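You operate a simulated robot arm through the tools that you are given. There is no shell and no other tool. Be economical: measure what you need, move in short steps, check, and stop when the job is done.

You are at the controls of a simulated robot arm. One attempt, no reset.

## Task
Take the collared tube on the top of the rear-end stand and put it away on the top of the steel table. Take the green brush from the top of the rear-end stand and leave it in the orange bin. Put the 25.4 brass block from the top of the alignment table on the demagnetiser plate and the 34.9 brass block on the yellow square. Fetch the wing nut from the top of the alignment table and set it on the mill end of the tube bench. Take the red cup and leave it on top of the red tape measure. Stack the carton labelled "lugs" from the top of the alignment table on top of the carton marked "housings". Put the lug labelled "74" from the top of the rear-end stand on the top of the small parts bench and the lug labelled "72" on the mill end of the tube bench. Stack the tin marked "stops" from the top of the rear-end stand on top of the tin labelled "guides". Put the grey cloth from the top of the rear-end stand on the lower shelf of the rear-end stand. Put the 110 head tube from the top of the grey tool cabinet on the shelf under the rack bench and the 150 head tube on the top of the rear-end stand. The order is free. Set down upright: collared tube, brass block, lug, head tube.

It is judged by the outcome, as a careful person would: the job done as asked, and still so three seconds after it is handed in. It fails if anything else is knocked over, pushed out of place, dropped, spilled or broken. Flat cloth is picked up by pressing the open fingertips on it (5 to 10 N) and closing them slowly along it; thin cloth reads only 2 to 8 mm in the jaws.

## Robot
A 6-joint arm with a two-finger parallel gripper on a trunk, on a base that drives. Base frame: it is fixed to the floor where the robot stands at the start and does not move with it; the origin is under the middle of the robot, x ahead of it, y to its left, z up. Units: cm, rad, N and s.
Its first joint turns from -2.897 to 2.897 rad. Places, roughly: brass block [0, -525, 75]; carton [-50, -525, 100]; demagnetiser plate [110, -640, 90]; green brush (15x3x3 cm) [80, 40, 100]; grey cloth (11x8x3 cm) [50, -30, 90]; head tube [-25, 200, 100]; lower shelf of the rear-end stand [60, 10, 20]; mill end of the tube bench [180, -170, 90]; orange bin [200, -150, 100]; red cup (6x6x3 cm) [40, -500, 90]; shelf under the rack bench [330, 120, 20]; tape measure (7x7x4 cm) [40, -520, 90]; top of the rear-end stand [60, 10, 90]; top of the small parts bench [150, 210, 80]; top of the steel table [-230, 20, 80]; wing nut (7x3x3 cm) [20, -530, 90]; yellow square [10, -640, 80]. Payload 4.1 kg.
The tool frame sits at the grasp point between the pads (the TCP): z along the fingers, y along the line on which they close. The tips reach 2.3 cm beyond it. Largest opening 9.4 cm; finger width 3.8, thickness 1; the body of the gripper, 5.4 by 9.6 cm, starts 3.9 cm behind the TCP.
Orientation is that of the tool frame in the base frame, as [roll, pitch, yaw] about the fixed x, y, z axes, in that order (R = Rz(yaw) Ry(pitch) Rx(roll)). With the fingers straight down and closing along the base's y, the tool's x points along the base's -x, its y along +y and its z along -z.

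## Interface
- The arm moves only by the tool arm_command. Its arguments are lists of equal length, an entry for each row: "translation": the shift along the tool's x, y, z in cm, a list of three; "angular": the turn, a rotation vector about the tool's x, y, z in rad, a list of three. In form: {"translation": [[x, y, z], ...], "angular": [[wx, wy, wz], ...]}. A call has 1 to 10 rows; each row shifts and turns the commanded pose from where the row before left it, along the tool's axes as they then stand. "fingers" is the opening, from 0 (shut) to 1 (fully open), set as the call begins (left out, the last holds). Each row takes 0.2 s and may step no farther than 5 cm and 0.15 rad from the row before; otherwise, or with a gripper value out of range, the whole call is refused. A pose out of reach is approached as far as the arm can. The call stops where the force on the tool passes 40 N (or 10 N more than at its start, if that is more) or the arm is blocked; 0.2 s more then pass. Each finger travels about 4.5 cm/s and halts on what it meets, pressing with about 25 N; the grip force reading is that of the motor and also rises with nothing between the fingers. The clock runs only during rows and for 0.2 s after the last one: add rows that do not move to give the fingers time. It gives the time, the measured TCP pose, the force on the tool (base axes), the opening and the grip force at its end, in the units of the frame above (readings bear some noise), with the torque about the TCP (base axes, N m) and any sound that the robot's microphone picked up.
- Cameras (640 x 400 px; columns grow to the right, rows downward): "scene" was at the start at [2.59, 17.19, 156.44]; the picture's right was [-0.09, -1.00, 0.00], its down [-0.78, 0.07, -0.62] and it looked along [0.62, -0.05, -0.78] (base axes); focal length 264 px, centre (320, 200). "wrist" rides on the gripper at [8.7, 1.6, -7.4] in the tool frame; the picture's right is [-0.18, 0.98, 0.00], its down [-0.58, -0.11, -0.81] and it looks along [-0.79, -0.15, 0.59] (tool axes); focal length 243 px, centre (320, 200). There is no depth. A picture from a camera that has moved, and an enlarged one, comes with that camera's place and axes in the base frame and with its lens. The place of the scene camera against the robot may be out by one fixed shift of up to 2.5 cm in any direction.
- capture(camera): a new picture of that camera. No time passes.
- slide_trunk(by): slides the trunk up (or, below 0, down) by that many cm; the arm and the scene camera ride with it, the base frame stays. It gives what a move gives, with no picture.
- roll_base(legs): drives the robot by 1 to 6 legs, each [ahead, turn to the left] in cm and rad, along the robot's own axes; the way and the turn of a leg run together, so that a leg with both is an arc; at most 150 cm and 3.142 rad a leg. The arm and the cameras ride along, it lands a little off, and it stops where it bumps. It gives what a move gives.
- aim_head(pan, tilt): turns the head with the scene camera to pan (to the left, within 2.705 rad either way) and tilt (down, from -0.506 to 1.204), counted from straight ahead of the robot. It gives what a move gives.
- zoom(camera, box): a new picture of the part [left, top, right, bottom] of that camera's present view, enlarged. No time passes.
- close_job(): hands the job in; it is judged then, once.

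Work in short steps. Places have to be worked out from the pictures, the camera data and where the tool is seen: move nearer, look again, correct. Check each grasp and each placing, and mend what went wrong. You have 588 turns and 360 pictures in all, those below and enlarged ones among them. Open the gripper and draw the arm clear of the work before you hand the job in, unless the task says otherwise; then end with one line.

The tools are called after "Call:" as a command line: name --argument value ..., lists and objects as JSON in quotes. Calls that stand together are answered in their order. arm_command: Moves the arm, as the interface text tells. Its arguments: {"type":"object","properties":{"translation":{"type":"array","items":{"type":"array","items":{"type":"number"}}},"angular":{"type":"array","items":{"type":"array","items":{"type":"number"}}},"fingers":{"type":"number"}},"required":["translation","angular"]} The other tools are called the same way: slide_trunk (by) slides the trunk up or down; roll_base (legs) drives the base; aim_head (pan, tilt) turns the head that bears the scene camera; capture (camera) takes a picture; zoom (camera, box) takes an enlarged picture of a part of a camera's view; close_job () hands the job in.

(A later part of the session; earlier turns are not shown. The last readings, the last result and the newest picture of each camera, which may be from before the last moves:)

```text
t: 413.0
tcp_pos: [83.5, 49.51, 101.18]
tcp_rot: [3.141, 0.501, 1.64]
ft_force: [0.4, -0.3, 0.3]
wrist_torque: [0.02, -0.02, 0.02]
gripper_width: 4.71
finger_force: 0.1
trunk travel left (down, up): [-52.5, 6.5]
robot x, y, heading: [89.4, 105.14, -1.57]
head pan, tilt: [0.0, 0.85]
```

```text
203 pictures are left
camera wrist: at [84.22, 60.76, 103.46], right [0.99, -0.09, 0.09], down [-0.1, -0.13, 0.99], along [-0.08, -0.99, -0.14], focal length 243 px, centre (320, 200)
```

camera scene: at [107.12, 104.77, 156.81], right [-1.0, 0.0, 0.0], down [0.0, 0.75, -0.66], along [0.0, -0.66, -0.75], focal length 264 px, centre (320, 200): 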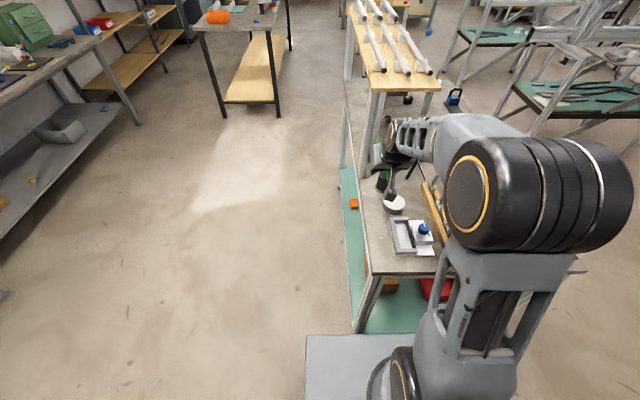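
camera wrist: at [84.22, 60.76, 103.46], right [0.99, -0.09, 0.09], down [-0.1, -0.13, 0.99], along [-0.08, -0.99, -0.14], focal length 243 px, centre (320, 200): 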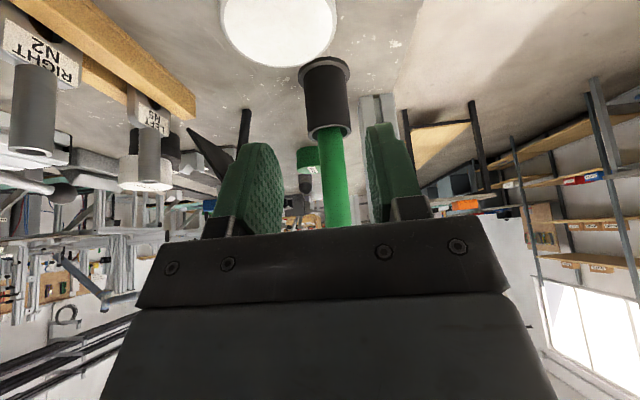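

Aligned. Forward 9.2 cm and close on the handle.

Call:
arm_command --translation '[[-2.69, 0, 1.47], [-2.69, 0, 1.47], [-2.69, 0, 1.47]]' --angular '[[0, 0, 0], [0, 0, 0], [0, 0, 0]]'

Call:
capture --camera "wrist"

```text
t: 413.8
tcp_pos: [83.96, 40.08, 101.09]
tcp_rot: [3.141, 0.503, 1.638]
ft_force: [0.3, 0.1, -0.4]
wrist_torque: [0.03, 0.02, 0.0]
gripper_width: 4.72
finger_force: 0.1
trunk travel left (down, up): [-52.5, 6.5]
robot x, y, heading: [89.58, 105.39, -1.573]
head pan, tilt: [0.0, 0.85]
```

```text
202 pictures are left
camera wrist: at [84.75, 51.47, 103.49], right [0.99, -0.09, 0.09], down [-0.1, -0.13, 0.99], along [-0.08, -0.99, -0.14], focal length 243 px, centre (320, 200)
```

wrist: 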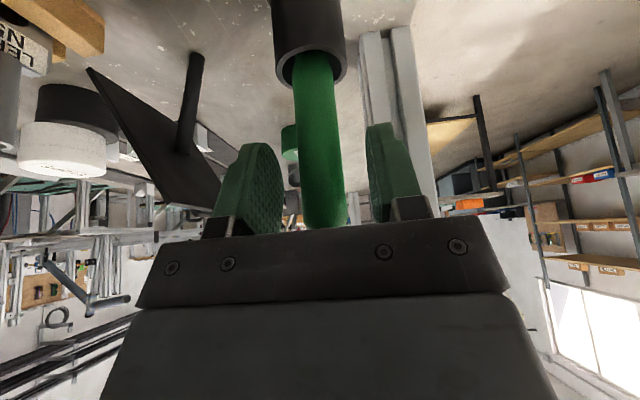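

Handle is between the fingers. Close and lift slowly.

Call:
arm_command --translation '[[0, 0, 0], [0, 0, 0], [0, 0, 0], [0, 0, 0]]' --angular '[[0, 0, 0], [0, 0, 0], [0, 0, 0], [0, 0, 0]]' --fingers 0

Call:
arm_command --translation '[[-0.96, 0, -1.755], [-0.96, 0, -1.755], [-0.96, 0, -1.755], [-0.96, 0, -1.755], [-0.96, 0, -1.755]]' --angular '[[0, 0, 0], [0, 0, 0], [0, 0, 0], [0, 0, 0], [0, 0, 0]]'

Call:
capture --camera "wrist"

```text
t: 414.8
tcp_pos: [83.87, 40.26, 101.21]
tcp_rot: [-3.141, 0.502, 1.639]
ft_force: [1.0, 0.3, 0.3]
wrist_torque: [0.02, 0.02, 0.03]
gripper_width: 2.28
finger_force: 24.2
trunk travel left (down, up): [-52.5, 6.5]
robot x, y, heading: [89.29, 105.51, -1.568]
head pan, tilt: [0.0, 0.85]
```

```text
t: 416.0
tcp_pos: [83.99, 40.4, 110.98]
tcp_rot: [3.141, 0.501, 1.637]
ft_force: [0.3, 0.6, -0.5]
wrist_torque: [0.01, -0.01, 0.01]
gripper_width: 2.28
finger_force: 25.2
trunk travel left (down, up): [-52.5, 6.5]
robot x, y, heading: [89.53, 105.83, -1.571]
head pan, tilt: [0.0, 0.85]
```

```text
201 pictures are left
camera wrist: at [84.78, 51.69, 113.42], right [0.99, -0.09, 0.09], down [-0.1, -0.13, 0.99], along [-0.08, -0.99, -0.14], focal length 243 px, centre (320, 200)
```

wrist: 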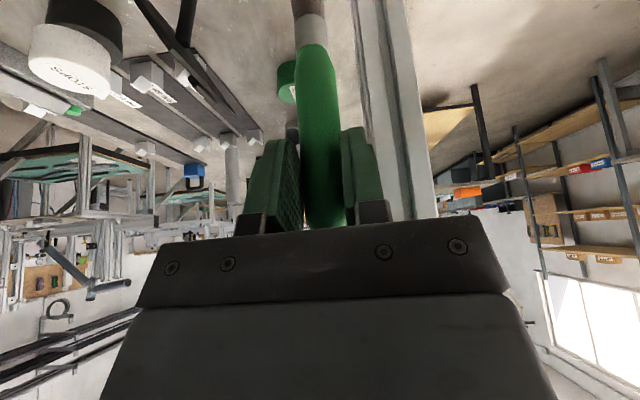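

The brush is out of the cup (lifted 10 cm). I lift 2 cm more and back straight away, then check the cup.

Call:
arm_command --translation '[[-0.96, 0, -1.755]]' --angular '[[0, 0, 0]]'

Call:
roll_base --legs '[[-25, 0]]'

Call:
capture --camera "wrist"

Call:
capture --camera "scene"

```text
t: 416.4
tcp_pos: [84.03, 40.57, 113.09]
tcp_rot: [3.142, 0.5, 1.638]
ft_force: [0.0, 0.7, -0.9]
wrist_torque: [0.02, 0.0, 0.03]
gripper_width: 2.32
finger_force: 24.9
trunk travel left (down, up): [-52.5, 6.5]
robot x, y, heading: [89.41, 105.36, -1.575]
head pan, tilt: [0.0, 0.85]
```

```text
t: 418.2
tcp_pos: [83.94, 65.14, 112.98]
tcp_rot: [3.14, 0.501, 1.639]
ft_force: [-0.4, -0.2, 0.3]
wrist_torque: [0.0, -0.01, -0.01]
gripper_width: 2.28
finger_force: 24.9
trunk travel left (down, up): [-52.5, 6.5]
robot x, y, heading: [89.46, 130.31, -1.575]
head pan, tilt: [0.0, 0.85]
```

```text
200 pictures are left
camera wrist: at [84.77, 76.51, 115.38], right [0.99, -0.09, 0.09], down [-0.1, -0.13, 0.99], along [-0.08, -0.99, -0.14], focal length 243 px, centre (320, 200)
```

wrist: 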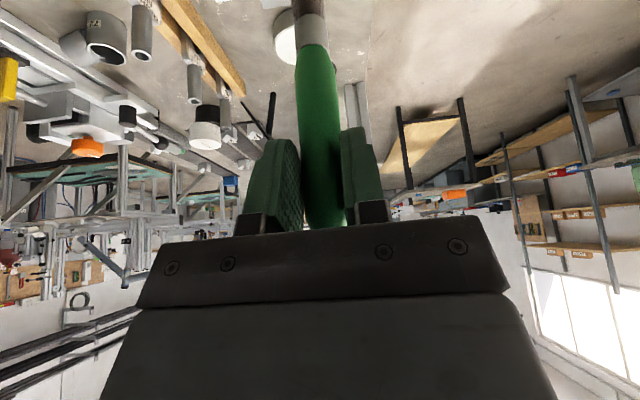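

```text
199 pictures are left
camera scene: at [107.16, 129.55, 156.8], right [-1.0, 0.0, 0.0], down [0.0, 0.75, -0.66], along [0.0, -0.66, -0.75], focal length 264 px, centre (320, 200)
```

scene: 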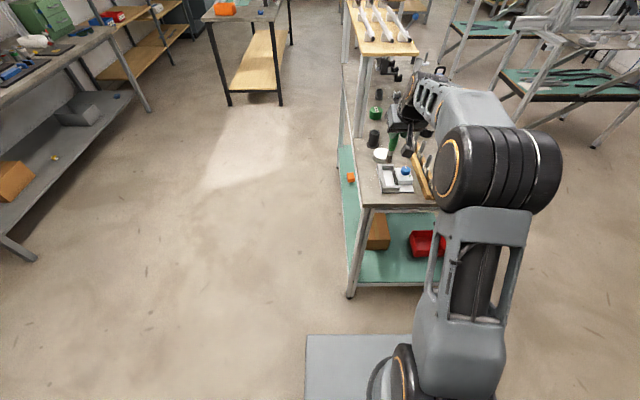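

The cup stayed. A label is visible on the lug near the fixture; zoom on it.

Call:
zoom --camera "wrist" --box '[40, 0, 160, 80]'

```text
5.00 times, centred on (100, 40) of wrist
camera zoom: at [84.77, 76.51, 115.38], right [0.99, -0.09, 0.09], down [-0.1, -0.13, 0.99], along [-0.08, -0.99, -0.14], focal length 1213 px, centre (1420, 1000)
```

zoom: 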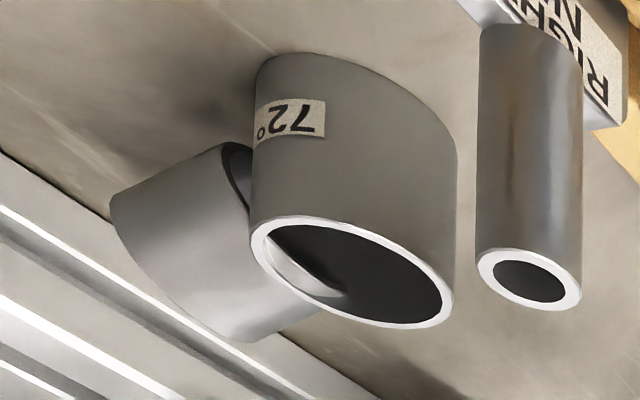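

Lug 72 is the one by the fixture (≈[60.5,55]). First I take the brush to the orange bin: drive around behind the stand down to the tube bench.

Call:
roll_base --legs '[[0, 1.4], [80, 0], [0, -1.396], [110, 0], [75, 0]]'

Call:
aim_head --pan 0.2 --tilt 0.7

Call:
capture --camera "scene"

```text
t: 438.5
tcp_pos: [170.71, -136.49, 112.97]
tcp_rot: [-3.141, 0.501, 1.67]
ft_force: [0.2, -0.6, -0.7]
wrist_torque: [0.06, 0.01, 0.01]
gripper_width: 2.28
finger_force: 25.0
trunk travel left (down, up): [-52.5, 6.5]
robot x, y, heading: [174.44, -71.18, -1.546]
head pan, tilt: [0.0, 0.85]
```

```text
t: 439.2
tcp_pos: [170.74, -136.45, 112.94]
tcp_rot: [3.14, 0.502, 1.671]
ft_force: [0.3, -0.4, 0.1]
wrist_torque: [0.0, 0.01, -0.03]
gripper_width: 2.28
finger_force: 25.0
trunk travel left (down, up): [-52.5, 6.5]
robot x, y, heading: [173.98, -71.11, -1.546]
head pan, tilt: [0.201, 0.7]
```

```text
197 pictures are left
camera scene: at [193.59, -71.94, 158.02], right [-0.97, -0.23, 0.0], down [-0.15, 0.63, -0.76], along [0.17, -0.74, -0.64], focal length 264 px, centre (320, 200)
```

scene: 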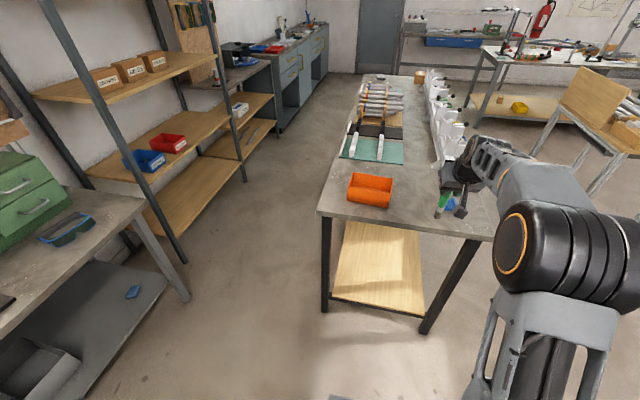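

Orange bin at ≈[193,-163]. Zoom on it.

Call:
zoom --camera "scene" --box '[300, 120, 480, 250]'

Call:
capture --camera "wrist"

```text
3.08 times, centred on (390, 185) of scene
camera zoom: at [193.59, -71.94, 158.02], right [-0.97, -0.23, 0.0], down [-0.15, 0.63, -0.76], along [0.17, -0.74, -0.64], focal length 811 px, centre (105, 246)
```

zoom: 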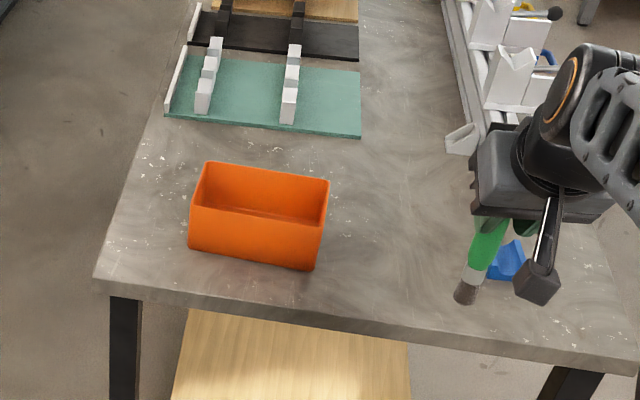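

```text
195 pictures are left
camera wrist: at [171.16, -125.16, 115.36], right [0.99, -0.06, 0.09], down [-0.1, -0.13, 0.99], along [-0.05, -0.99, -0.14], focal length 243 px, centre (320, 200)
```

wrist: 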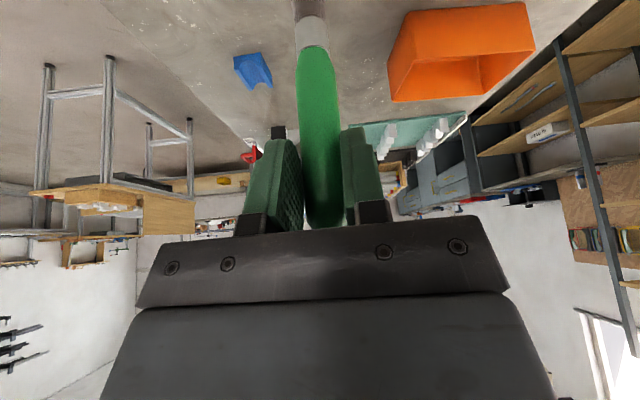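

Bin spans ≈x 184–202, y -157…-169. I'll lay the brush along its length: first roll the hand 45° so the brush's lower end swings toward +x.

Call:
arm_command --translation '[[0, 0, 0], [0, 0, 0], [0, 0, 0], [0, 0, 0], [0, 0, 0], [0, 0, 0]]' --angular '[[-0.114, -0.013, 0.0625], [-0.114, -0.013, 0.0625], [-0.114, -0.013, 0.0625], [-0.114, -0.013, 0.0625], [-0.114, -0.013, 0.0625], [-0.114, -0.013, 0.0625]]'

Call:
capture --camera "wrist"

Call:
zoom --camera "scene" --box '[300, 120, 500, 260]'

```text
t: 440.6
tcp_pos: [170.66, -136.45, 113.05]
tcp_rot: [2.265, 0.412, 1.264]
ft_force: [0.0, 0.5, -0.4]
wrist_torque: [0.03, 0.05, -0.04]
gripper_width: 2.27
finger_force: 25.0
trunk travel left (down, up): [-52.5, 6.5]
robot x, y, heading: [174.19, -71.21, -1.537]
head pan, tilt: [0.201, 0.7]
```

```text
194 pictures are left
camera wrist: at [169.27, -125.18, 115.04], right [0.64, -0.06, 0.77], down [-0.77, -0.13, 0.63], along [0.06, -0.99, -0.13], focal length 243 px, centre (320, 200)
```

wrist: 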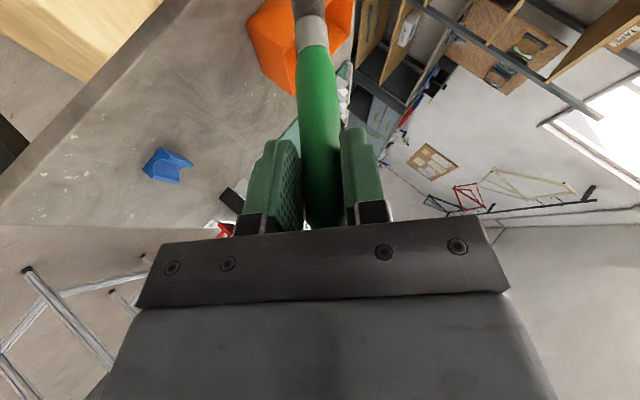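

```text
2.86 times, centred on (400, 190) of scene
camera zoom: at [193.57, -71.96, 158.03], right [-0.97, -0.23, 0.0], down [-0.15, 0.63, -0.76], along [0.17, -0.74, -0.64], focal length 753 px, centre (91, 229)
```

zoom: 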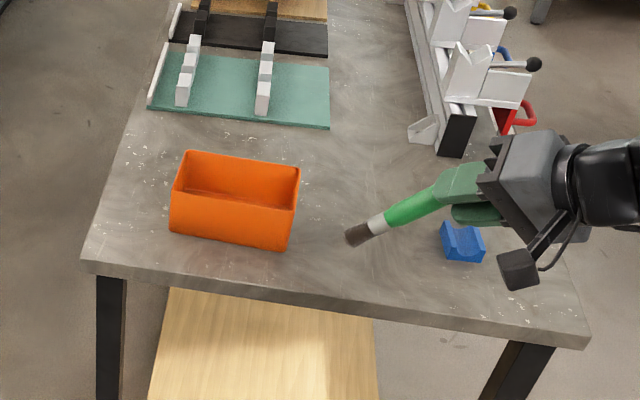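

Brush now points diagonally toward +x. I drive 25 cm forward, then shift the hand +x 18.5 cm over the bin.

Call:
roll_base --legs '[[25, 0]]'

Call:
arm_command --translation '[[1.29, 3.26, 3.03], [1.29, 3.26, 3.03], [1.29, 3.26, 3.03], [1.29, 3.26, 3.03]]' --angular '[[0, 0, 0], [0, 0, 0], [0, 0, 0], [0, 0, 0]]'

Call:
capture --camera "scene"

Call:
capture --camera "wrist"

```text
t: 442.5
tcp_pos: [171.45, -161.48, 113.01]
tcp_rot: [2.267, 0.411, 1.263]
ft_force: [0.2, -0.3, -0.9]
wrist_torque: [0.01, 0.01, -0.02]
gripper_width: 2.27
finger_force: 24.7
trunk travel left (down, up): [-52.5, 6.5]
robot x, y, heading: [175.16, -96.19, -1.534]
head pan, tilt: [0.201, 0.7]
```

```text
t: 443.5
tcp_pos: [189.99, -161.59, 113.05]
tcp_rot: [2.268, 0.412, 1.264]
ft_force: [0.1, 0.7, -0.7]
wrist_torque: [0.03, 0.06, -0.01]
gripper_width: 2.29
finger_force: 25.0
trunk travel left (down, up): [-52.5, 6.5]
robot x, y, heading: [174.95, -95.96, -1.542]
head pan, tilt: [0.201, 0.7]
```

```text
192 pictures are left
camera scene: at [194.41, -96.85, 158.02], right [-0.97, -0.23, 0.0], down [-0.15, 0.63, -0.76], along [0.17, -0.74, -0.64], focal length 264 px, centre (320, 200)
```

scene: 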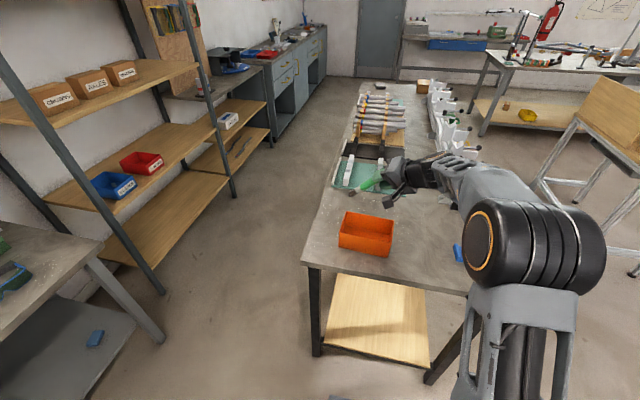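

```text
191 pictures are left
camera wrist: at [188.49, -150.25, 115.04], right [0.64, -0.06, 0.76], down [-0.76, -0.13, 0.63], along [0.06, -0.99, -0.13], focal length 243 px, centre (320, 200)
```

wrist: 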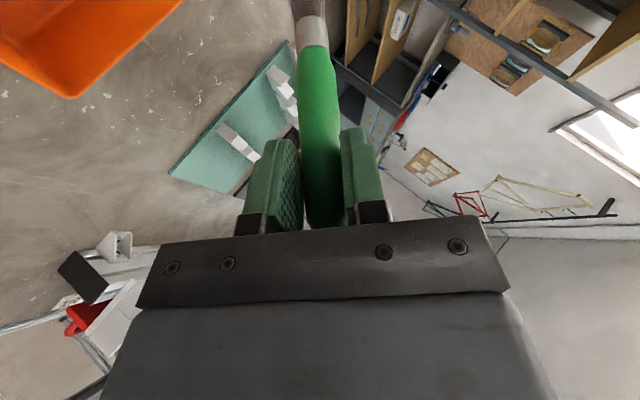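

Bin ≈x 183–200, y -157.5…-168.5. I go 1.4 forward and descend to put the brush tip inside near the +x end.

Call:
arm_command --translation '[[-1.22, -0.14, 0.67], [1.6, -2.8, 2.34], [1.6, -2.8, 2.34], [0.8, -1.4, 1.17]]' --angular '[[0, 0, 0], [0, 0, 0], [0, 0, 0], [0, 0, 0]]'

Call:
zoom --camera "scene" --box '[300, 130, 480, 280]'

Call:
capture --camera "wrist"

```text
t: 444.5
tcp_pos: [189.91, -162.69, 102.97]
tcp_rot: [2.266, 0.414, 1.265]
ft_force: [-0.3, -0.4, -0.9]
wrist_torque: [0.01, 0.03, 0.0]
gripper_width: 2.3
finger_force: 25.2
trunk travel left (down, up): [-52.5, 6.5]
robot x, y, heading: [174.89, -95.94, -1.544]
head pan, tilt: [0.201, 0.7]
```

```text
2.67 times, centred on (390, 205) of scene
camera zoom: at [194.35, -96.87, 158.03], right [-0.97, -0.23, 0.0], down [-0.15, 0.63, -0.76], along [0.17, -0.74, -0.64], focal length 703 px, centre (133, 187)
```

zoom: 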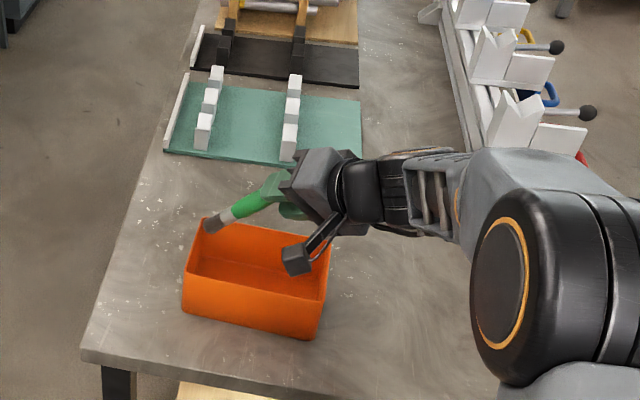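

```text
189 pictures are left
camera wrist: at [188.57, -151.41, 105.01], right [0.64, -0.06, 0.76], down [-0.76, -0.13, 0.63], along [0.06, -0.99, -0.13], focal length 243 px, centre (320, 200)
```

wrist: 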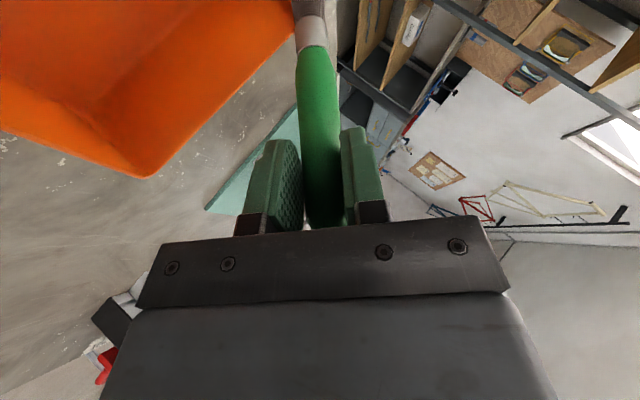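

Tip is above the inside of the bin. Move back 1 cm and descend 6 cm.

Call:
arm_command --translation '[[0.87, 0.1, -0.48], [0.8, -1.4, 1.17], [0.8, -1.4, 1.17], [0.8, -1.4, 1.17]]' --angular '[[0, 0, 0], [0, 0, 0], [0, 0, 0], [0, 0, 0]]'

Call:
zoom --camera "scene" --box '[300, 130, 480, 280]'

```text
t: 445.5
tcp_pos: [190.08, -161.75, 96.87]
tcp_rot: [2.269, 0.413, 1.264]
ft_force: [-0.4, -0.2, 0.2]
wrist_torque: [0.01, 0.02, -0.02]
gripper_width: 2.27
finger_force: 24.7
trunk travel left (down, up): [-52.5, 6.5]
robot x, y, heading: [175.06, -96.02, -1.542]
head pan, tilt: [0.201, 0.7]
```

```text
2.67 times, centred on (390, 205) of scene
camera zoom: at [194.35, -96.86, 158.03], right [-0.97, -0.23, 0.0], down [-0.15, 0.63, -0.76], along [0.17, -0.74, -0.64], focal length 703 px, centre (133, 187)
```

zoom: 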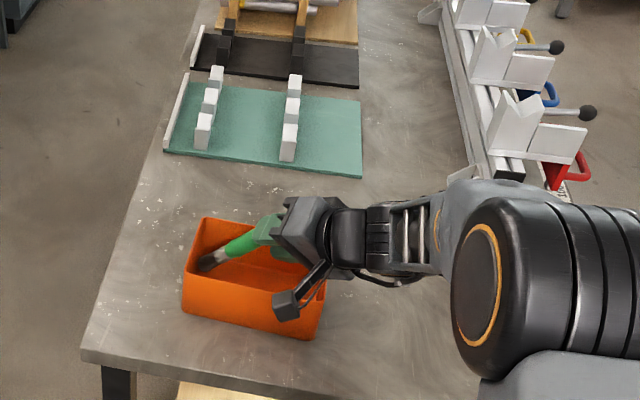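

Inside the bin. Lower 2 cm more gently, then release.

Call:
arm_command --translation '[[0.2, -0.35, 0.29], [0.2, -0.35, 0.29], [0.2, -0.35, 0.29], [0.2, -0.35, 0.29]]' --angular '[[0, 0, 0], [0, 0, 0], [0, 0, 0], [0, 0, 0]]'

Call:
arm_command --translation '[[0, 0, 0], [0, 0, 0], [0, 0, 0]]' --angular '[[0, 0, 0], [0, 0, 0], [0, 0, 0]]' --fingers 0.45

Call:
zoom --camera "scene" --box '[300, 130, 480, 280]'

```text
t: 446.5
tcp_pos: [189.74, -161.71, 95.35]
tcp_rot: [2.263, 0.419, 1.258]
ft_force: [-6.1, -1.2, 17.5]
wrist_torque: [-0.34, -1.0, -0.13]
gripper_width: 2.42
finger_force: 24.9
trunk travel left (down, up): [-52.5, 6.5]
robot x, y, heading: [175.15, -96.04, -1.541]
head pan, tilt: [0.201, 0.7]
```

```text
t: 447.3
tcp_pos: [189.95, -161.74, 94.91]
tcp_rot: [2.266, 0.412, 1.263]
ft_force: [0.2, 0.5, -0.5]
wrist_torque: [0.02, -0.03, 0.01]
gripper_width: 4.24
finger_force: 0.2
trunk travel left (down, up): [-52.5, 6.5]
robot x, y, heading: [174.97, -95.89, -1.533]
head pan, tilt: [0.201, 0.7]
```

```text
2.67 times, centred on (390, 205) of scene
camera zoom: at [194.35, -96.85, 158.02], right [-0.97, -0.23, 0.0], down [-0.15, 0.63, -0.76], along [0.17, -0.74, -0.64], focal length 703 px, centre (133, 187)
```

zoom: 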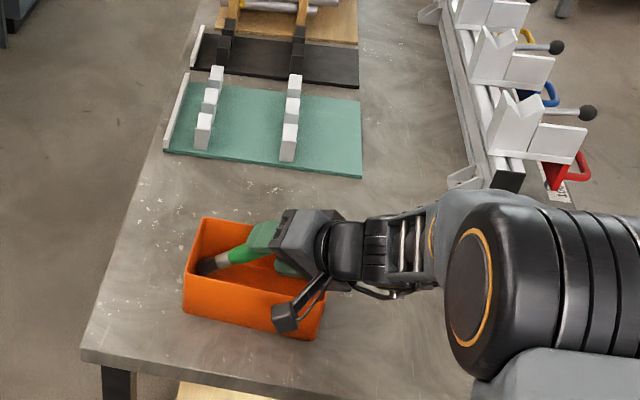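

Released. Withdraw along the tool axis and check.

Call:
arm_command --translation '[[0, 0, -2], [0, 0, -4], [0, 0, -4], [0, 0, -4], [-0.8, 1.4, -1.17], [-1.6, 2.8, -2.34]]' --angular '[[0, 0, 0], [0, 0, 0], [0, 0, 0], [0, 0, 0], [0, 0, 0], [0, 0, 0]]'

Call:
zoom --camera "scene" --box '[300, 130, 480, 280]'

```text
t: 448.7
tcp_pos: [180.76, -154.96, 109.56]
tcp_rot: [2.266, 0.412, 1.265]
ft_force: [0.1, -0.8, -0.8]
wrist_torque: [-0.02, 0.01, 0.0]
gripper_width: 4.21
finger_force: 0.1
trunk travel left (down, up): [-52.5, 6.5]
robot x, y, heading: [175.12, -96.16, -1.54]
head pan, tilt: [0.201, 0.7]
```

```text
2.67 times, centred on (390, 205) of scene
camera zoom: at [194.36, -96.83, 158.02], right [-0.97, -0.23, 0.0], down [-0.15, 0.63, -0.76], along [0.17, -0.74, -0.64], focal length 703 px, centre (133, 187)
```

zoom: 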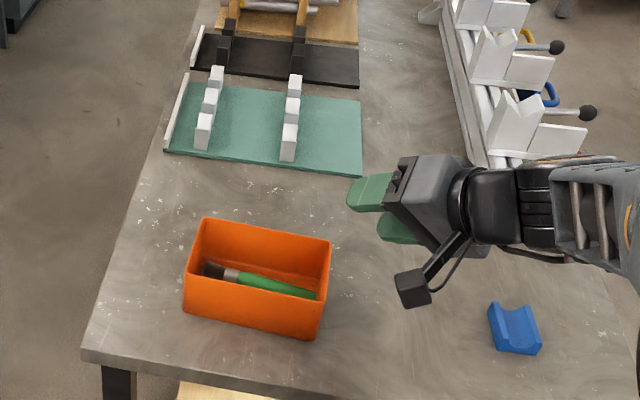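

The brush lies in the orange bin. I unroll the hand to vertical and drive around to the stand's front at y≈55 for lug 72.

Call:
arm_command --translation '[[0, 0, 0], [0, 0, 0], [0, 0, 0], [0, 0, 0], [0, 0, 0], [0, 0, 0]]' --angular '[[0.114, 0.013, -0.0625], [0.114, 0.013, -0.0625], [0.114, 0.013, -0.0625], [0.114, 0.013, -0.0625], [0.114, 0.013, -0.0625], [0.114, 0.013, -0.0625]]'

Call:
arm_command --translation '[[0, 0, 0], [0, 0, 0], [0, 0, 0], [0, 0, 0], [4, 0, -2], [4, 0, -2], [4, 0, 0]]' --angular '[[0, 0.125, 0], [0, 0.125, 0], [0, 0.125, 0], [0, 0.125, 0], [0, 0, 0], [0, 0, 0], [0, 0, 0]]' --fingers 0.65

Call:
roll_base --legs '[[-12, 0], [0, -1.42], [147, 0], [0, -1.133]]'

```text
t: 450.1
tcp_pos: [180.91, -154.97, 109.3]
tcp_rot: [-3.141, 0.501, 1.67]
ft_force: [-0.8, -0.1, 0.2]
wrist_torque: [0.04, 0.03, -0.02]
gripper_width: 4.24
finger_force: 0.0
trunk travel left (down, up): [-52.5, 6.5]
robot x, y, heading: [174.85, -96.28, -1.541]
head pan, tilt: [0.201, 0.7]
```

```text
t: 451.7
tcp_pos: [179.38, -143.13, 113.4]
tcp_rot: [3.141, 0.0, 1.67]
ft_force: [-0.2, 0.7, 0.0]
wrist_torque: [-0.02, -0.05, -0.05]
gripper_width: 6.1
finger_force: 0.0
trunk travel left (down, up): [-52.5, 6.5]
robot x, y, heading: [174.99, -96.57, -1.541]
head pan, tilt: [0.201, 0.7]
```

```text
t: 466.1
tcp_pos: [1.36, -73.52, 113.28]
tcp_rot: [-3.14, 0.003, -0.891]
ft_force: [0.9, 0.3, 0.1]
wrist_torque: [0.02, 0.02, -0.01]
gripper_width: 6.11
finger_force: 0.0
trunk travel left (down, up): [-52.5, 6.5]
robot x, y, heading: [31.18, -110.34, 2.176]
head pan, tilt: [0.201, 0.7]
```

Good. Continue to the front of the stand.

Call:
roll_base --legs '[[86, 0], [0, -0.605], [92, 0], [0, -1.571]]'

Call:
aim_head --pan 0 --tilt 0.9

Call:
capture --camera "scene"

```text
t: 480.4
tcp_pos: [25.1, 55.9, 113.3]
tcp_rot: [3.14, 0.002, -3.007]
ft_force: [-0.3, 0.5, 0.2]
wrist_torque: [-0.02, 0.0, 0.02]
gripper_width: 6.14
finger_force: 0.0
trunk travel left (down, up): [-52.5, 6.5]
robot x, y, heading: [-22.05, 49.92, 0.068]
head pan, tilt: [0.201, 0.7]
```

```text
t: 481.2
tcp_pos: [25.11, 55.95, 113.24]
tcp_rot: [3.141, 0.001, -3.006]
ft_force: [0.7, 0.2, -0.5]
wrist_torque: [0.03, 0.01, 0.02]
gripper_width: 6.1
finger_force: 0.1
trunk travel left (down, up): [-52.5, 6.5]
robot x, y, heading: [-21.57, 49.84, 0.069]
head pan, tilt: [0.0, 0.901]
```

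```text
185 pictures are left
camera scene: at [-20.36, 67.76, 156.42], right [0.06, -1.0, 0.0], down [-0.78, -0.05, -0.62], along [0.62, 0.04, -0.78], focal length 264 px, centre (320, 200)
```

scene: 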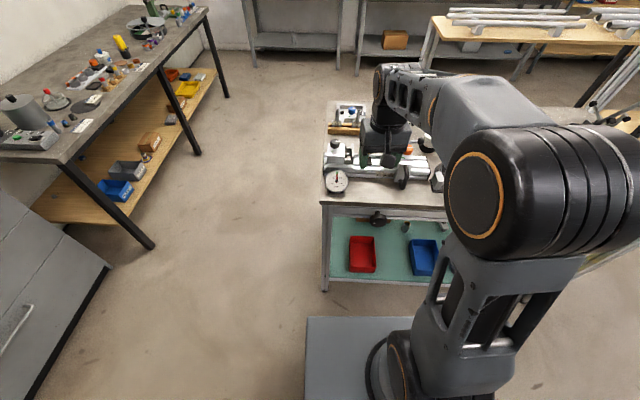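

Straighten heading and drive 14 cm forward with the hand at y≈53, then view with the wrist camera.

Call:
roll_base --legs '[[0, -0.069], [14, 0]]'

Call:
arm_command --translation '[[-4, 0, 0], [-4, 0, 0]]' --angular '[[0, 0, 0.07], [0, 0, 0.06]]'

Call:
capture --camera "wrist"

Call:
capture --camera "scene"

```text
t: 483.0
tcp_pos: [39.31, 52.49, 113.25]
tcp_rot: [-3.141, -0.001, -3.078]
ft_force: [0.6, 1.1, -0.1]
wrist_torque: [-0.03, 0.04, 0.02]
gripper_width: 6.1
finger_force: 0.0
trunk travel left (down, up): [-52.5, 6.5]
robot x, y, heading: [-7.68, 50.07, -0.006]
head pan, tilt: [0.0, 0.901]
```

```text
t: 483.6
tcp_pos: [47.2, 52.86, 113.25]
tcp_rot: [-3.141, 0.0, 3.075]
ft_force: [0.9, 0.1, -0.7]
wrist_torque: [-0.01, -0.01, 0.0]
gripper_width: 6.1
finger_force: 0.0
trunk travel left (down, up): [-52.5, 6.5]
robot x, y, heading: [-8.19, 49.68, -0.008]
head pan, tilt: [0.0, 0.901]
```

```text
184 pictures are left
camera wrist: at [38.65, 54.99, 120.7], right [0.25, 0.97, 0.0], down [0.57, -0.15, 0.81], along [0.78, -0.2, -0.59], focal length 243 px, centre (320, 200)
```

wrist: 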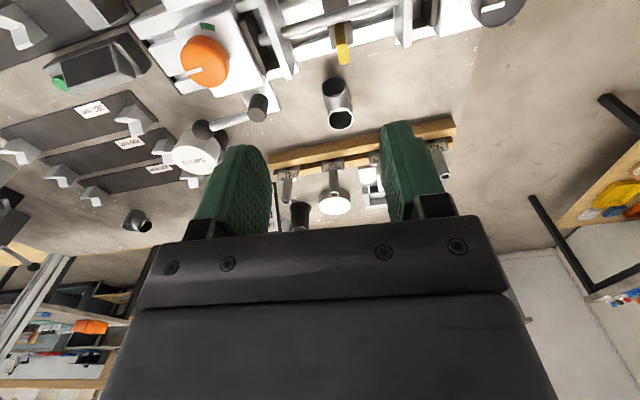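

```text
183 pictures are left
camera scene: at [-5.21, 67.6, 156.41], right [-0.01, -1.0, 0.0], down [-0.78, 0.0, -0.62], along [0.62, 0.0, -0.78], focal length 264 px, centre (320, 200)
```

scene: 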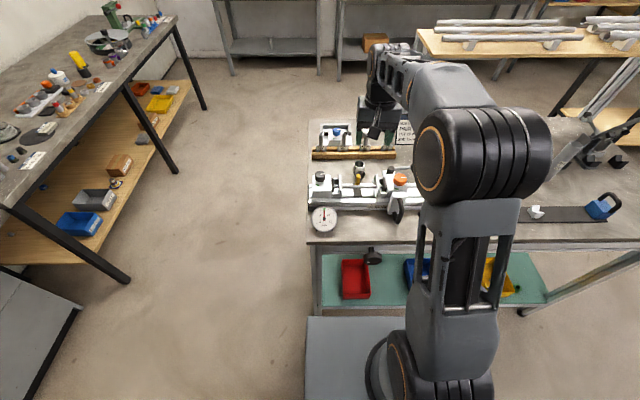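

Lug 72 ≈[59.2,52.7], branch toward me (-x). The camera would come near the fixture's yellow lever, so I lean the hand slightly (−0.15 rad), drive 4 cm closer and move above it.

Call:
roll_base --legs '[[4, 0]]'

Call:
arm_command --translation '[[-4, 0, 0], [-4, -0.3, 0], [0.6, 0, 4], [0.6, 0, 4]]' --angular '[[0, 0, 0], [0, 0.15, 0], [0, 0, 0], [0, 0, 0]]'

Call:
capture --camera "wrist"

```text
t: 484.4
tcp_pos: [51.17, 52.65, 113.24]
tcp_rot: [3.141, -0.001, 3.076]
ft_force: [0.0, 0.2, -0.2]
wrist_torque: [0.0, 0.0, -0.04]
gripper_width: 6.14
finger_force: 0.1
trunk travel left (down, up): [-52.5, 6.5]
robot x, y, heading: [-3.97, 49.57, -0.005]
head pan, tilt: [0.0, 0.901]
```

```text
t: 485.4
tcp_pos: [56.82, 51.97, 105.59]
tcp_rot: [3.14, -0.149, 3.077]
ft_force: [-1.2, 0.4, -0.2]
wrist_torque: [0.0, 0.0, 0.0]
gripper_width: 6.11
finger_force: 0.0
trunk travel left (down, up): [-52.5, 6.5]
robot x, y, heading: [-4.2, 49.97, -0.008]
head pan, tilt: [0.0, 0.901]
```

```text
182 pictures are left
camera wrist: at [49.35, 54.16, 114.26], right [0.25, 0.97, -0.03], down [0.69, -0.16, 0.71], along [0.68, -0.19, -0.7], focal length 243 px, centre (320, 200)
```

wrist: 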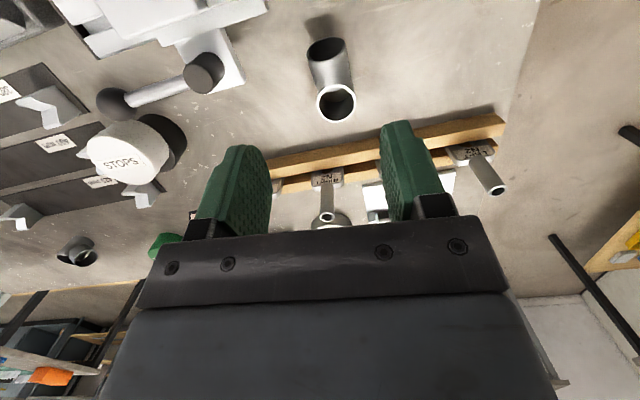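

Ring centre [58.8,52.8]. Adjust and descend to z≈95 first.

Call:
arm_command --translation '[[-1.98, 0.67, -0.3], [-0.59, 0, 3.96], [-0.59, 0, 3.96], [-0.3, 0, 2.5]]' --angular '[[0, 0, 0], [0, 0, 0], [0, 0, 0], [0, 0, 0]]'

Call:
capture --camera "wrist"

```text
t: 486.4
tcp_pos: [58.93, 52.7, 95.04]
tcp_rot: [3.141, -0.15, 3.076]
ft_force: [0.3, 0.1, 0.7]
wrist_torque: [0.03, -0.02, -0.02]
gripper_width: 6.11
finger_force: 0.0
trunk travel left (down, up): [-52.5, 6.5]
robot x, y, heading: [-4.22, 50.08, -0.008]
head pan, tilt: [0.0, 0.901]
```

```text
181 pictures are left
camera wrist: at [51.47, 54.74, 103.59], right [0.25, 0.97, -0.03], down [0.69, -0.16, 0.71], along [0.68, -0.19, -0.7], focal length 243 px, centre (320, 200)
```

wrist: 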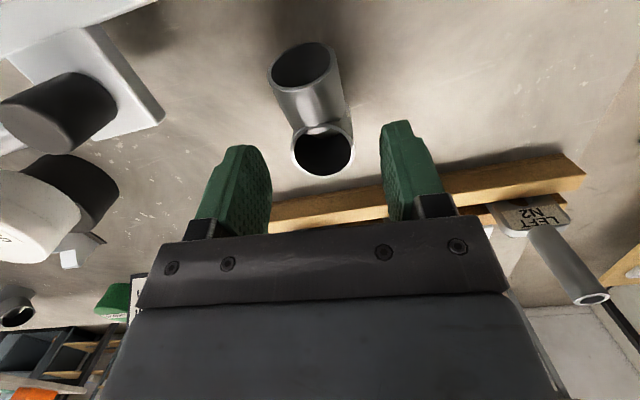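

Well centred. Down 3.6 cm, close, lift.

Call:
arm_command --translation '[[-0.27, 0, 1.78], [-0.27, 0, 1.78]]' --angular '[[0, 0, 0], [0, 0, 0]]'

Call:
arm_command --translation '[[0, 0, 0], [0, 0, 0], [0, 0, 0], [0, 0, 0]]' --angular '[[0, 0, 0], [0, 0, 0], [0, 0, 0], [0, 0, 0]]' --fingers 0

Call:
arm_command --translation '[[0.3, 0, -1.98], [0.59, 0, -3.96], [0.59, 0, -3.96], [0.59, 0, -3.96], [0.59, 0, -3.96], [0.59, 0, -3.96]]' --angular '[[0, 0, 0], [0, 0, 0], [0, 0, 0], [0, 0, 0], [0, 0, 0], [0, 0, 0]]'

Call:
capture --camera "wrist"

```text
t: 487.0
tcp_pos: [58.81, 52.6, 91.37]
tcp_rot: [3.141, -0.148, 3.076]
ft_force: [0.6, 0.0, -0.1]
wrist_torque: [0.0, 0.01, -0.02]
gripper_width: 6.09
finger_force: 0.0
trunk travel left (down, up): [-52.5, 6.5]
robot x, y, heading: [-3.96, 49.81, -0.009]
head pan, tilt: [0.0, 0.901]
```

```text
t: 488.0
tcp_pos: [58.77, 52.58, 91.42]
tcp_rot: [3.142, -0.151, 3.075]
ft_force: [-0.9, -0.3, -0.1]
wrist_torque: [0.01, -0.02, 0.04]
gripper_width: 3.57
finger_force: 24.6
trunk travel left (down, up): [-52.5, 6.5]
robot x, y, heading: [-3.83, 50.01, -0.005]
head pan, tilt: [0.0, 0.901]
```

```text
t: 489.4
tcp_pos: [58.78, 52.55, 113.53]
tcp_rot: [3.141, -0.151, 3.076]
ft_force: [-0.2, 0.1, -0.6]
wrist_torque: [0.01, -0.02, 0.0]
gripper_width: 3.6
finger_force: 25.2
trunk travel left (down, up): [-52.5, 6.5]
robot x, y, heading: [-4.07, 50.2, -0.009]
head pan, tilt: [0.0, 0.901]
```

```text
180 pictures are left
camera wrist: at [51.39, 54.73, 122.12], right [0.25, 0.97, -0.03], down [0.69, -0.16, 0.71], along [0.68, -0.19, -0.7], focal length 243 px, centre (320, 200)
```

wrist: 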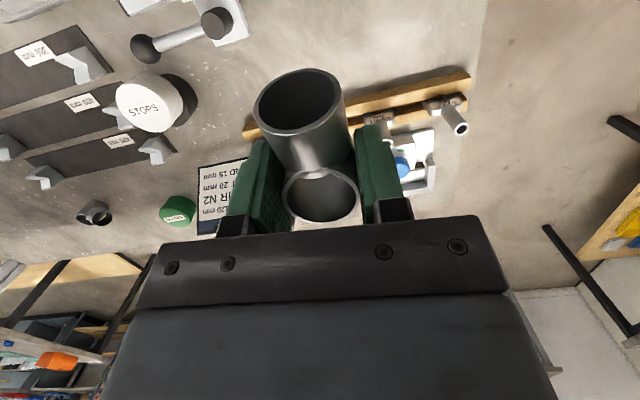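

Lug 72 held. I tuck and drive to the tube bench's mill end along the reverse route.

Call:
arm_command --translation '[[3.96, 0, 0.6], [3.96, 0, 0.6], [3.96, 0, 0.6]]' --angular '[[0, 0, 0], [0, 0, 0], [0, 0, 0]]'

Call:
roll_base --legs '[[-18, 0], [0, -1.562], [90, 0], [0, 0.62], [86, 0]]'

Call:
roll_base --legs '[[0, 1.128], [143, 0], [0, -1.748]]'

Call:
aim_head --pan 0.1 --tilt 0.75

Call:
capture --camera "scene"

```text
t: 490.2
tcp_pos: [46.66, 53.28, 113.42]
tcp_rot: [3.141, -0.148, 3.074]
ft_force: [0.1, 0.2, -0.8]
wrist_torque: [-0.01, -0.01, -0.02]
gripper_width: 3.58
finger_force: 25.3
trunk travel left (down, up): [-52.5, 6.5]
robot x, y, heading: [-3.79, 50.03, -0.005]
head pan, tilt: [0.0, 0.901]
```

```text
t: 505.8
tcp_pos: [59.52, -149.95, 113.43]
tcp_rot: [3.141, -0.15, 2.132]
ft_force: [0.8, 1.0, -1.5]
wrist_torque: [-0.03, 0.01, -0.01]
gripper_width: 3.6
finger_force: 25.0
trunk travel left (down, up): [-52.5, 6.5]
robot x, y, heading: [26.84, -111.22, -0.948]
head pan, tilt: [0.0, 0.901]
```

```text
t: 520.0
tcp_pos: [173.76, -132.53, 113.38]
tcp_rot: [-3.142, -0.151, 1.546]
ft_force: [0.2, -0.2, -0.3]
wrist_torque: [-0.02, 0.0, 0.01]
gripper_width: 3.59
finger_force: 25.0
trunk travel left (down, up): [-52.5, 6.5]
robot x, y, heading: [168.01, -81.9, -1.533]
head pan, tilt: [0.0, 0.901]
```

```text
t: 520.7
tcp_pos: [173.84, -132.74, 113.36]
tcp_rot: [3.141, -0.151, 1.548]
ft_force: [-0.2, 0.6, -1.4]
wrist_torque: [0.0, 0.0, 0.02]
gripper_width: 3.59
finger_force: 25.1
trunk travel left (down, up): [-52.5, 6.5]
robot x, y, heading: [168.32, -82.1, -1.535]
head pan, tilt: [0.099, 0.75]
```

```text
179 pictures are left
camera scene: at [186.7, -82.68, 157.6], right [-0.99, -0.14, 0.0], down [-0.09, 0.68, -0.73], along [0.1, -0.72, -0.68], focal length 264 px, centre (320, 200)
```

scene: 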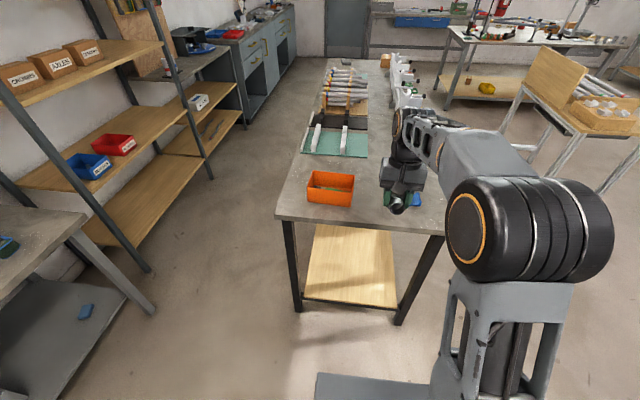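

I place the lug at ≈[173,-165], between the bin and the blue V-block: drive 22 cm closer and extend the arm.

Call:
roll_base --legs '[[22, 0]]'

Call:
arm_command --translation '[[-3.66, 0, -0.55], [-3.66, 0, -0.55], [-3.66, 0, -0.55], [-0.59, 0, 3.96], [-0.59, 0, 3.96]]' --angular '[[0, 0, 0], [0, 0, 0], [0, 0, 0], [0, 0, 0], [0, 0, 0]]'

Call:
capture --camera "scene"

Call:
capture --camera "wrist"

```text
t: 522.5
tcp_pos: [174.4, -155.12, 113.24]
tcp_rot: [-3.142, -0.151, 1.549]
ft_force: [0.7, -0.5, -1.0]
wrist_torque: [-0.02, -0.04, 0.0]
gripper_width: 3.58
finger_force: 25.4
trunk travel left (down, up): [-52.5, 6.5]
robot x, y, heading: [169.09, -104.64, -1.536]
head pan, tilt: [0.099, 0.75]
```

```text
t: 523.6
tcp_pos: [174.22, -166.14, 105.37]
tcp_rot: [-3.141, -0.147, 1.547]
ft_force: [0.4, -0.1, -0.7]
wrist_torque: [0.01, 0.0, -0.05]
gripper_width: 3.58
finger_force: 25.1
trunk travel left (down, up): [-52.5, 6.5]
robot x, y, heading: [168.76, -104.71, -1.534]
head pan, tilt: [0.099, 0.75]
```

```text
178 pictures are left
camera scene: at [187.53, -105.18, 157.61], right [-0.99, -0.13, 0.0], down [-0.09, 0.68, -0.73], along [0.1, -0.72, -0.68], focal length 264 px, centre (320, 200)
```

scene: 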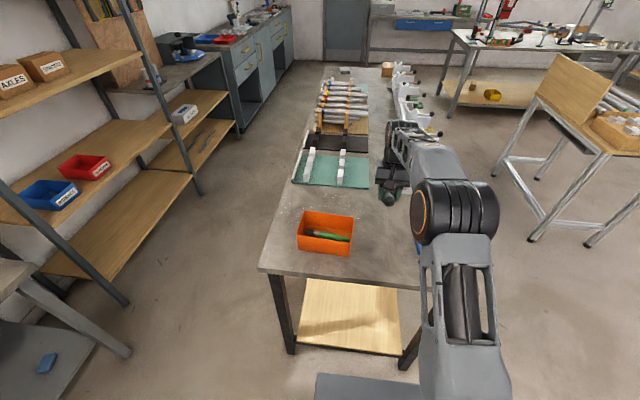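

```text
177 pictures are left
camera wrist: at [176.01, -158.76, 114.0], right [0.98, -0.21, -0.03], down [-0.13, -0.69, 0.71], along [-0.17, -0.69, -0.7], focal length 243 px, centre (320, 200)
```

wrist: 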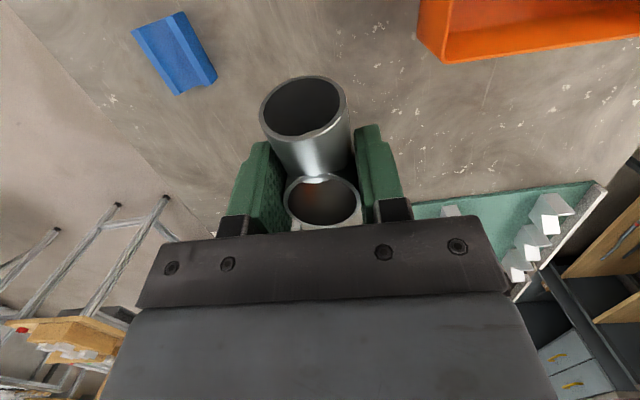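

Clear area. Descend to contact.

Call:
arm_command --translation '[[-0.59, 0, 3.96], [-0.59, 0, 3.96], [-0.3, 0, 1.98], [-0.3, 0, 1.98], [-0.15, 0, 0.99]]' --angular '[[0, 0, 0], [0, 0, 0], [0, 0, 0], [0, 0, 0], [0, 0, 0]]'

Call:
arm_command --translation '[[-0.075, 0, 0.495], [-0.075, 0, 0.495], [-0.075, 0, 0.495], [-0.075, 0, 0.495], [-0.075, 0, 0.495], [-0.075, 0, 0.495]]' --angular '[[0, 0, 0], [0, 0, 0], [0, 0, 0], [0, 0, 0], [0, 0, 0], [0, 0, 0]]'

```text
t: 524.9
tcp_pos: [174.24, -166.27, 92.27]
tcp_rot: [-3.141, -0.148, 1.546]
ft_force: [0.5, -0.1, -1.2]
wrist_torque: [-0.03, 0.01, -0.01]
gripper_width: 3.57
finger_force: 25.1
trunk travel left (down, up): [-52.5, 6.5]
robot x, y, heading: [169.29, -104.44, -1.536]
head pan, tilt: [0.099, 0.75]
```

```text
t: 526.2
tcp_pos: [174.26, -166.2, 89.38]
tcp_rot: [-3.141, -0.149, 1.545]
ft_force: [0.9, -0.2, -1.3]
wrist_torque: [0.02, -0.01, 0.01]
gripper_width: 3.57
finger_force: 25.0
trunk travel left (down, up): [-52.5, 6.5]
robot x, y, heading: [168.47, -104.57, -1.533]
head pan, tilt: [0.099, 0.75]
```

Call:
arm_command --translation '[[-0.075, 0, 0.495], [-0.075, 0, 0.495], [-0.075, 0, 0.495], [-0.075, 0, 0.495], [-0.075, 0, 0.495], [-0.075, 0, 0.495]]' --angular '[[0, 0, 0], [0, 0, 0], [0, 0, 0], [0, 0, 0], [0, 0, 0], [0, 0, 0]]'

```text
t: 527.0
tcp_pos: [174.07, -166.34, 88.45]
tcp_rot: [3.141, -0.142, 1.545]
ft_force: [0.5, 0.0, 10.9]
wrist_torque: [-0.09, 0.11, -0.1]
gripper_width: 3.6
finger_force: 24.9
trunk travel left (down, up): [-52.5, 6.5]
robot x, y, heading: [169.38, -104.43, -1.54]
head pan, tilt: [0.099, 0.75]
stopped in row 3: the force on the tool passed its limit (the readings are from after the stop); the commanded pose is now the measured one
```

Contact at z 88.5. Ease, open and withdraw up.

Call:
arm_command --translation '[[0, 0, -0.1], [0, 0, 0]]' --angular '[[0, 0, 0], [0, 0, 0]]'

Call:
arm_command --translation '[[0, 0, 0], [0, 0, 0], [0, 0, 0], [0.15, 0, -1], [0.59, 0, -3.96], [0.59, 0, -3.96], [0.59, 0, -3.96], [0.59, 0, -3.96]]' --angular '[[0, 0, 0], [0, 0, 0], [0, 0, 0], [0, 0, 0], [0, 0, 0], [0, 0, 0], [0, 0, 0], [0, 0, 0]]' --fingers 0.65

Call:
capture --camera "wrist"

```text
t: 527.6
tcp_pos: [174.26, -166.23, 88.51]
tcp_rot: [3.141, -0.144, 1.545]
ft_force: [0.6, -2.7, 8.8]
wrist_torque: [-0.24, 0.1, -0.04]
gripper_width: 3.59
finger_force: 24.3
trunk travel left (down, up): [-52.5, 6.5]
robot x, y, heading: [168.64, -104.48, -1.537]
head pan, tilt: [0.099, 0.75]
```

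```text
t: 529.4
tcp_pos: [173.97, -166.39, 105.41]
tcp_rot: [3.138, -0.145, 1.546]
ft_force: [-0.1, 0.0, -0.7]
wrist_torque: [-0.01, 0.0, 0.01]
gripper_width: 6.12
finger_force: 0.1
trunk travel left (down, up): [-52.5, 6.5]
robot x, y, heading: [168.87, -104.6, -1.535]
head pan, tilt: [0.099, 0.75]
```

```text
176 pictures are left
camera wrist: at [175.69, -158.9, 113.95], right [0.98, -0.21, -0.03], down [-0.13, -0.69, 0.71], along [-0.17, -0.69, -0.7], focal length 243 px, centre (320, 200)
```

wrist: 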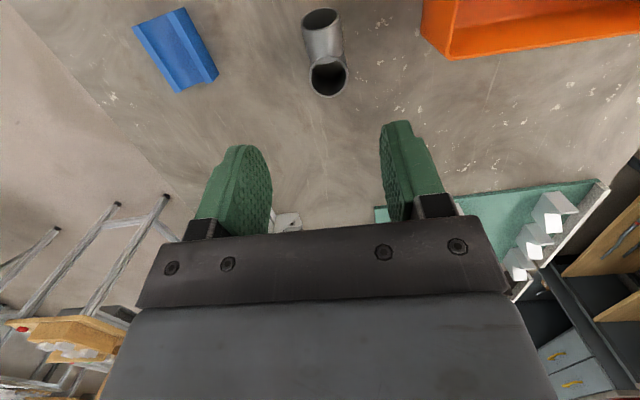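

Lug 72 stands on the mill end. Now I drive to the alignment table area via the aisle at x≈105.

Call:
arm_command --translation '[[4, 0, -1], [4, 0, -1], [4, 0, -1]]' --angular '[[0, -0.05, 0], [0, -0.05, 0], [0, -0.045, 0]]'

Call:
roll_base --legs '[[-18, 0], [0, -1.6], [64, 0], [0, 1.564], [130, 0], [130, 0]]'

Call:
aim_head --pan -0.4 --tilt 0.45

Call:
capture --camera "scene"

```text
t: 530.2
tcp_pos: [174.35, -154.68, 109.77]
tcp_rot: [-3.141, 0.001, 1.546]
ft_force: [0.6, -0.3, 0.6]
wrist_torque: [-0.01, 0.01, 0.01]
gripper_width: 6.11
finger_force: 0.0
trunk travel left (down, up): [-52.5, 6.5]
robot x, y, heading: [169.0, -104.51, -1.534]
head pan, tilt: [0.099, 0.75]
```

```text
t: 554.7
tcp_pos: [110.6, -393.8, 109.73]
tcp_rot: [3.141, -0.002, 1.522]
ft_force: [-0.4, -0.4, 0.4]
wrist_torque: [-0.01, 0.01, 0.03]
gripper_width: 6.11
finger_force: 0.1
trunk travel left (down, up): [-52.5, 6.5]
robot x, y, heading: [106.33, -343.64, -1.557]
head pan, tilt: [0.099, 0.75]
```

```text
t: 555.6
tcp_pos: [110.71, -393.9, 109.75]
tcp_rot: [3.139, 0.001, 1.522]
ft_force: [0.0, -1.0, -0.4]
wrist_torque: [0.0, 0.02, 0.01]
gripper_width: 6.1
finger_force: 0.0
trunk travel left (down, up): [-52.5, 6.5]
robot x, y, heading: [106.28, -343.75, -1.559]
head pan, tilt: [-0.4, 0.45]
```

```text
175 pictures are left
camera scene: at [120.52, -344.85, 160.24], right [-0.93, 0.38, 0.0], down [0.16, 0.4, -0.9], along [-0.34, -0.83, -0.44], focal length 264 px, centre (320, 200)
```

scene: 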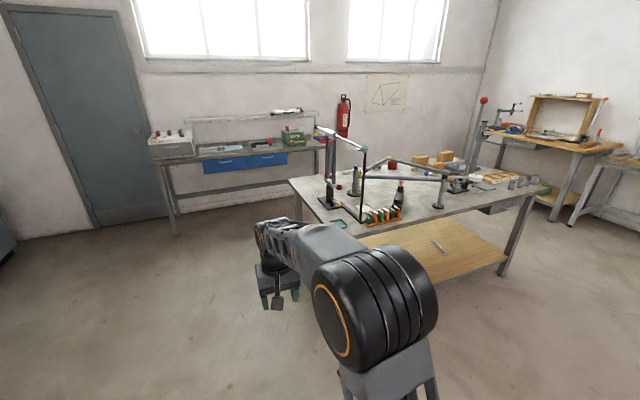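

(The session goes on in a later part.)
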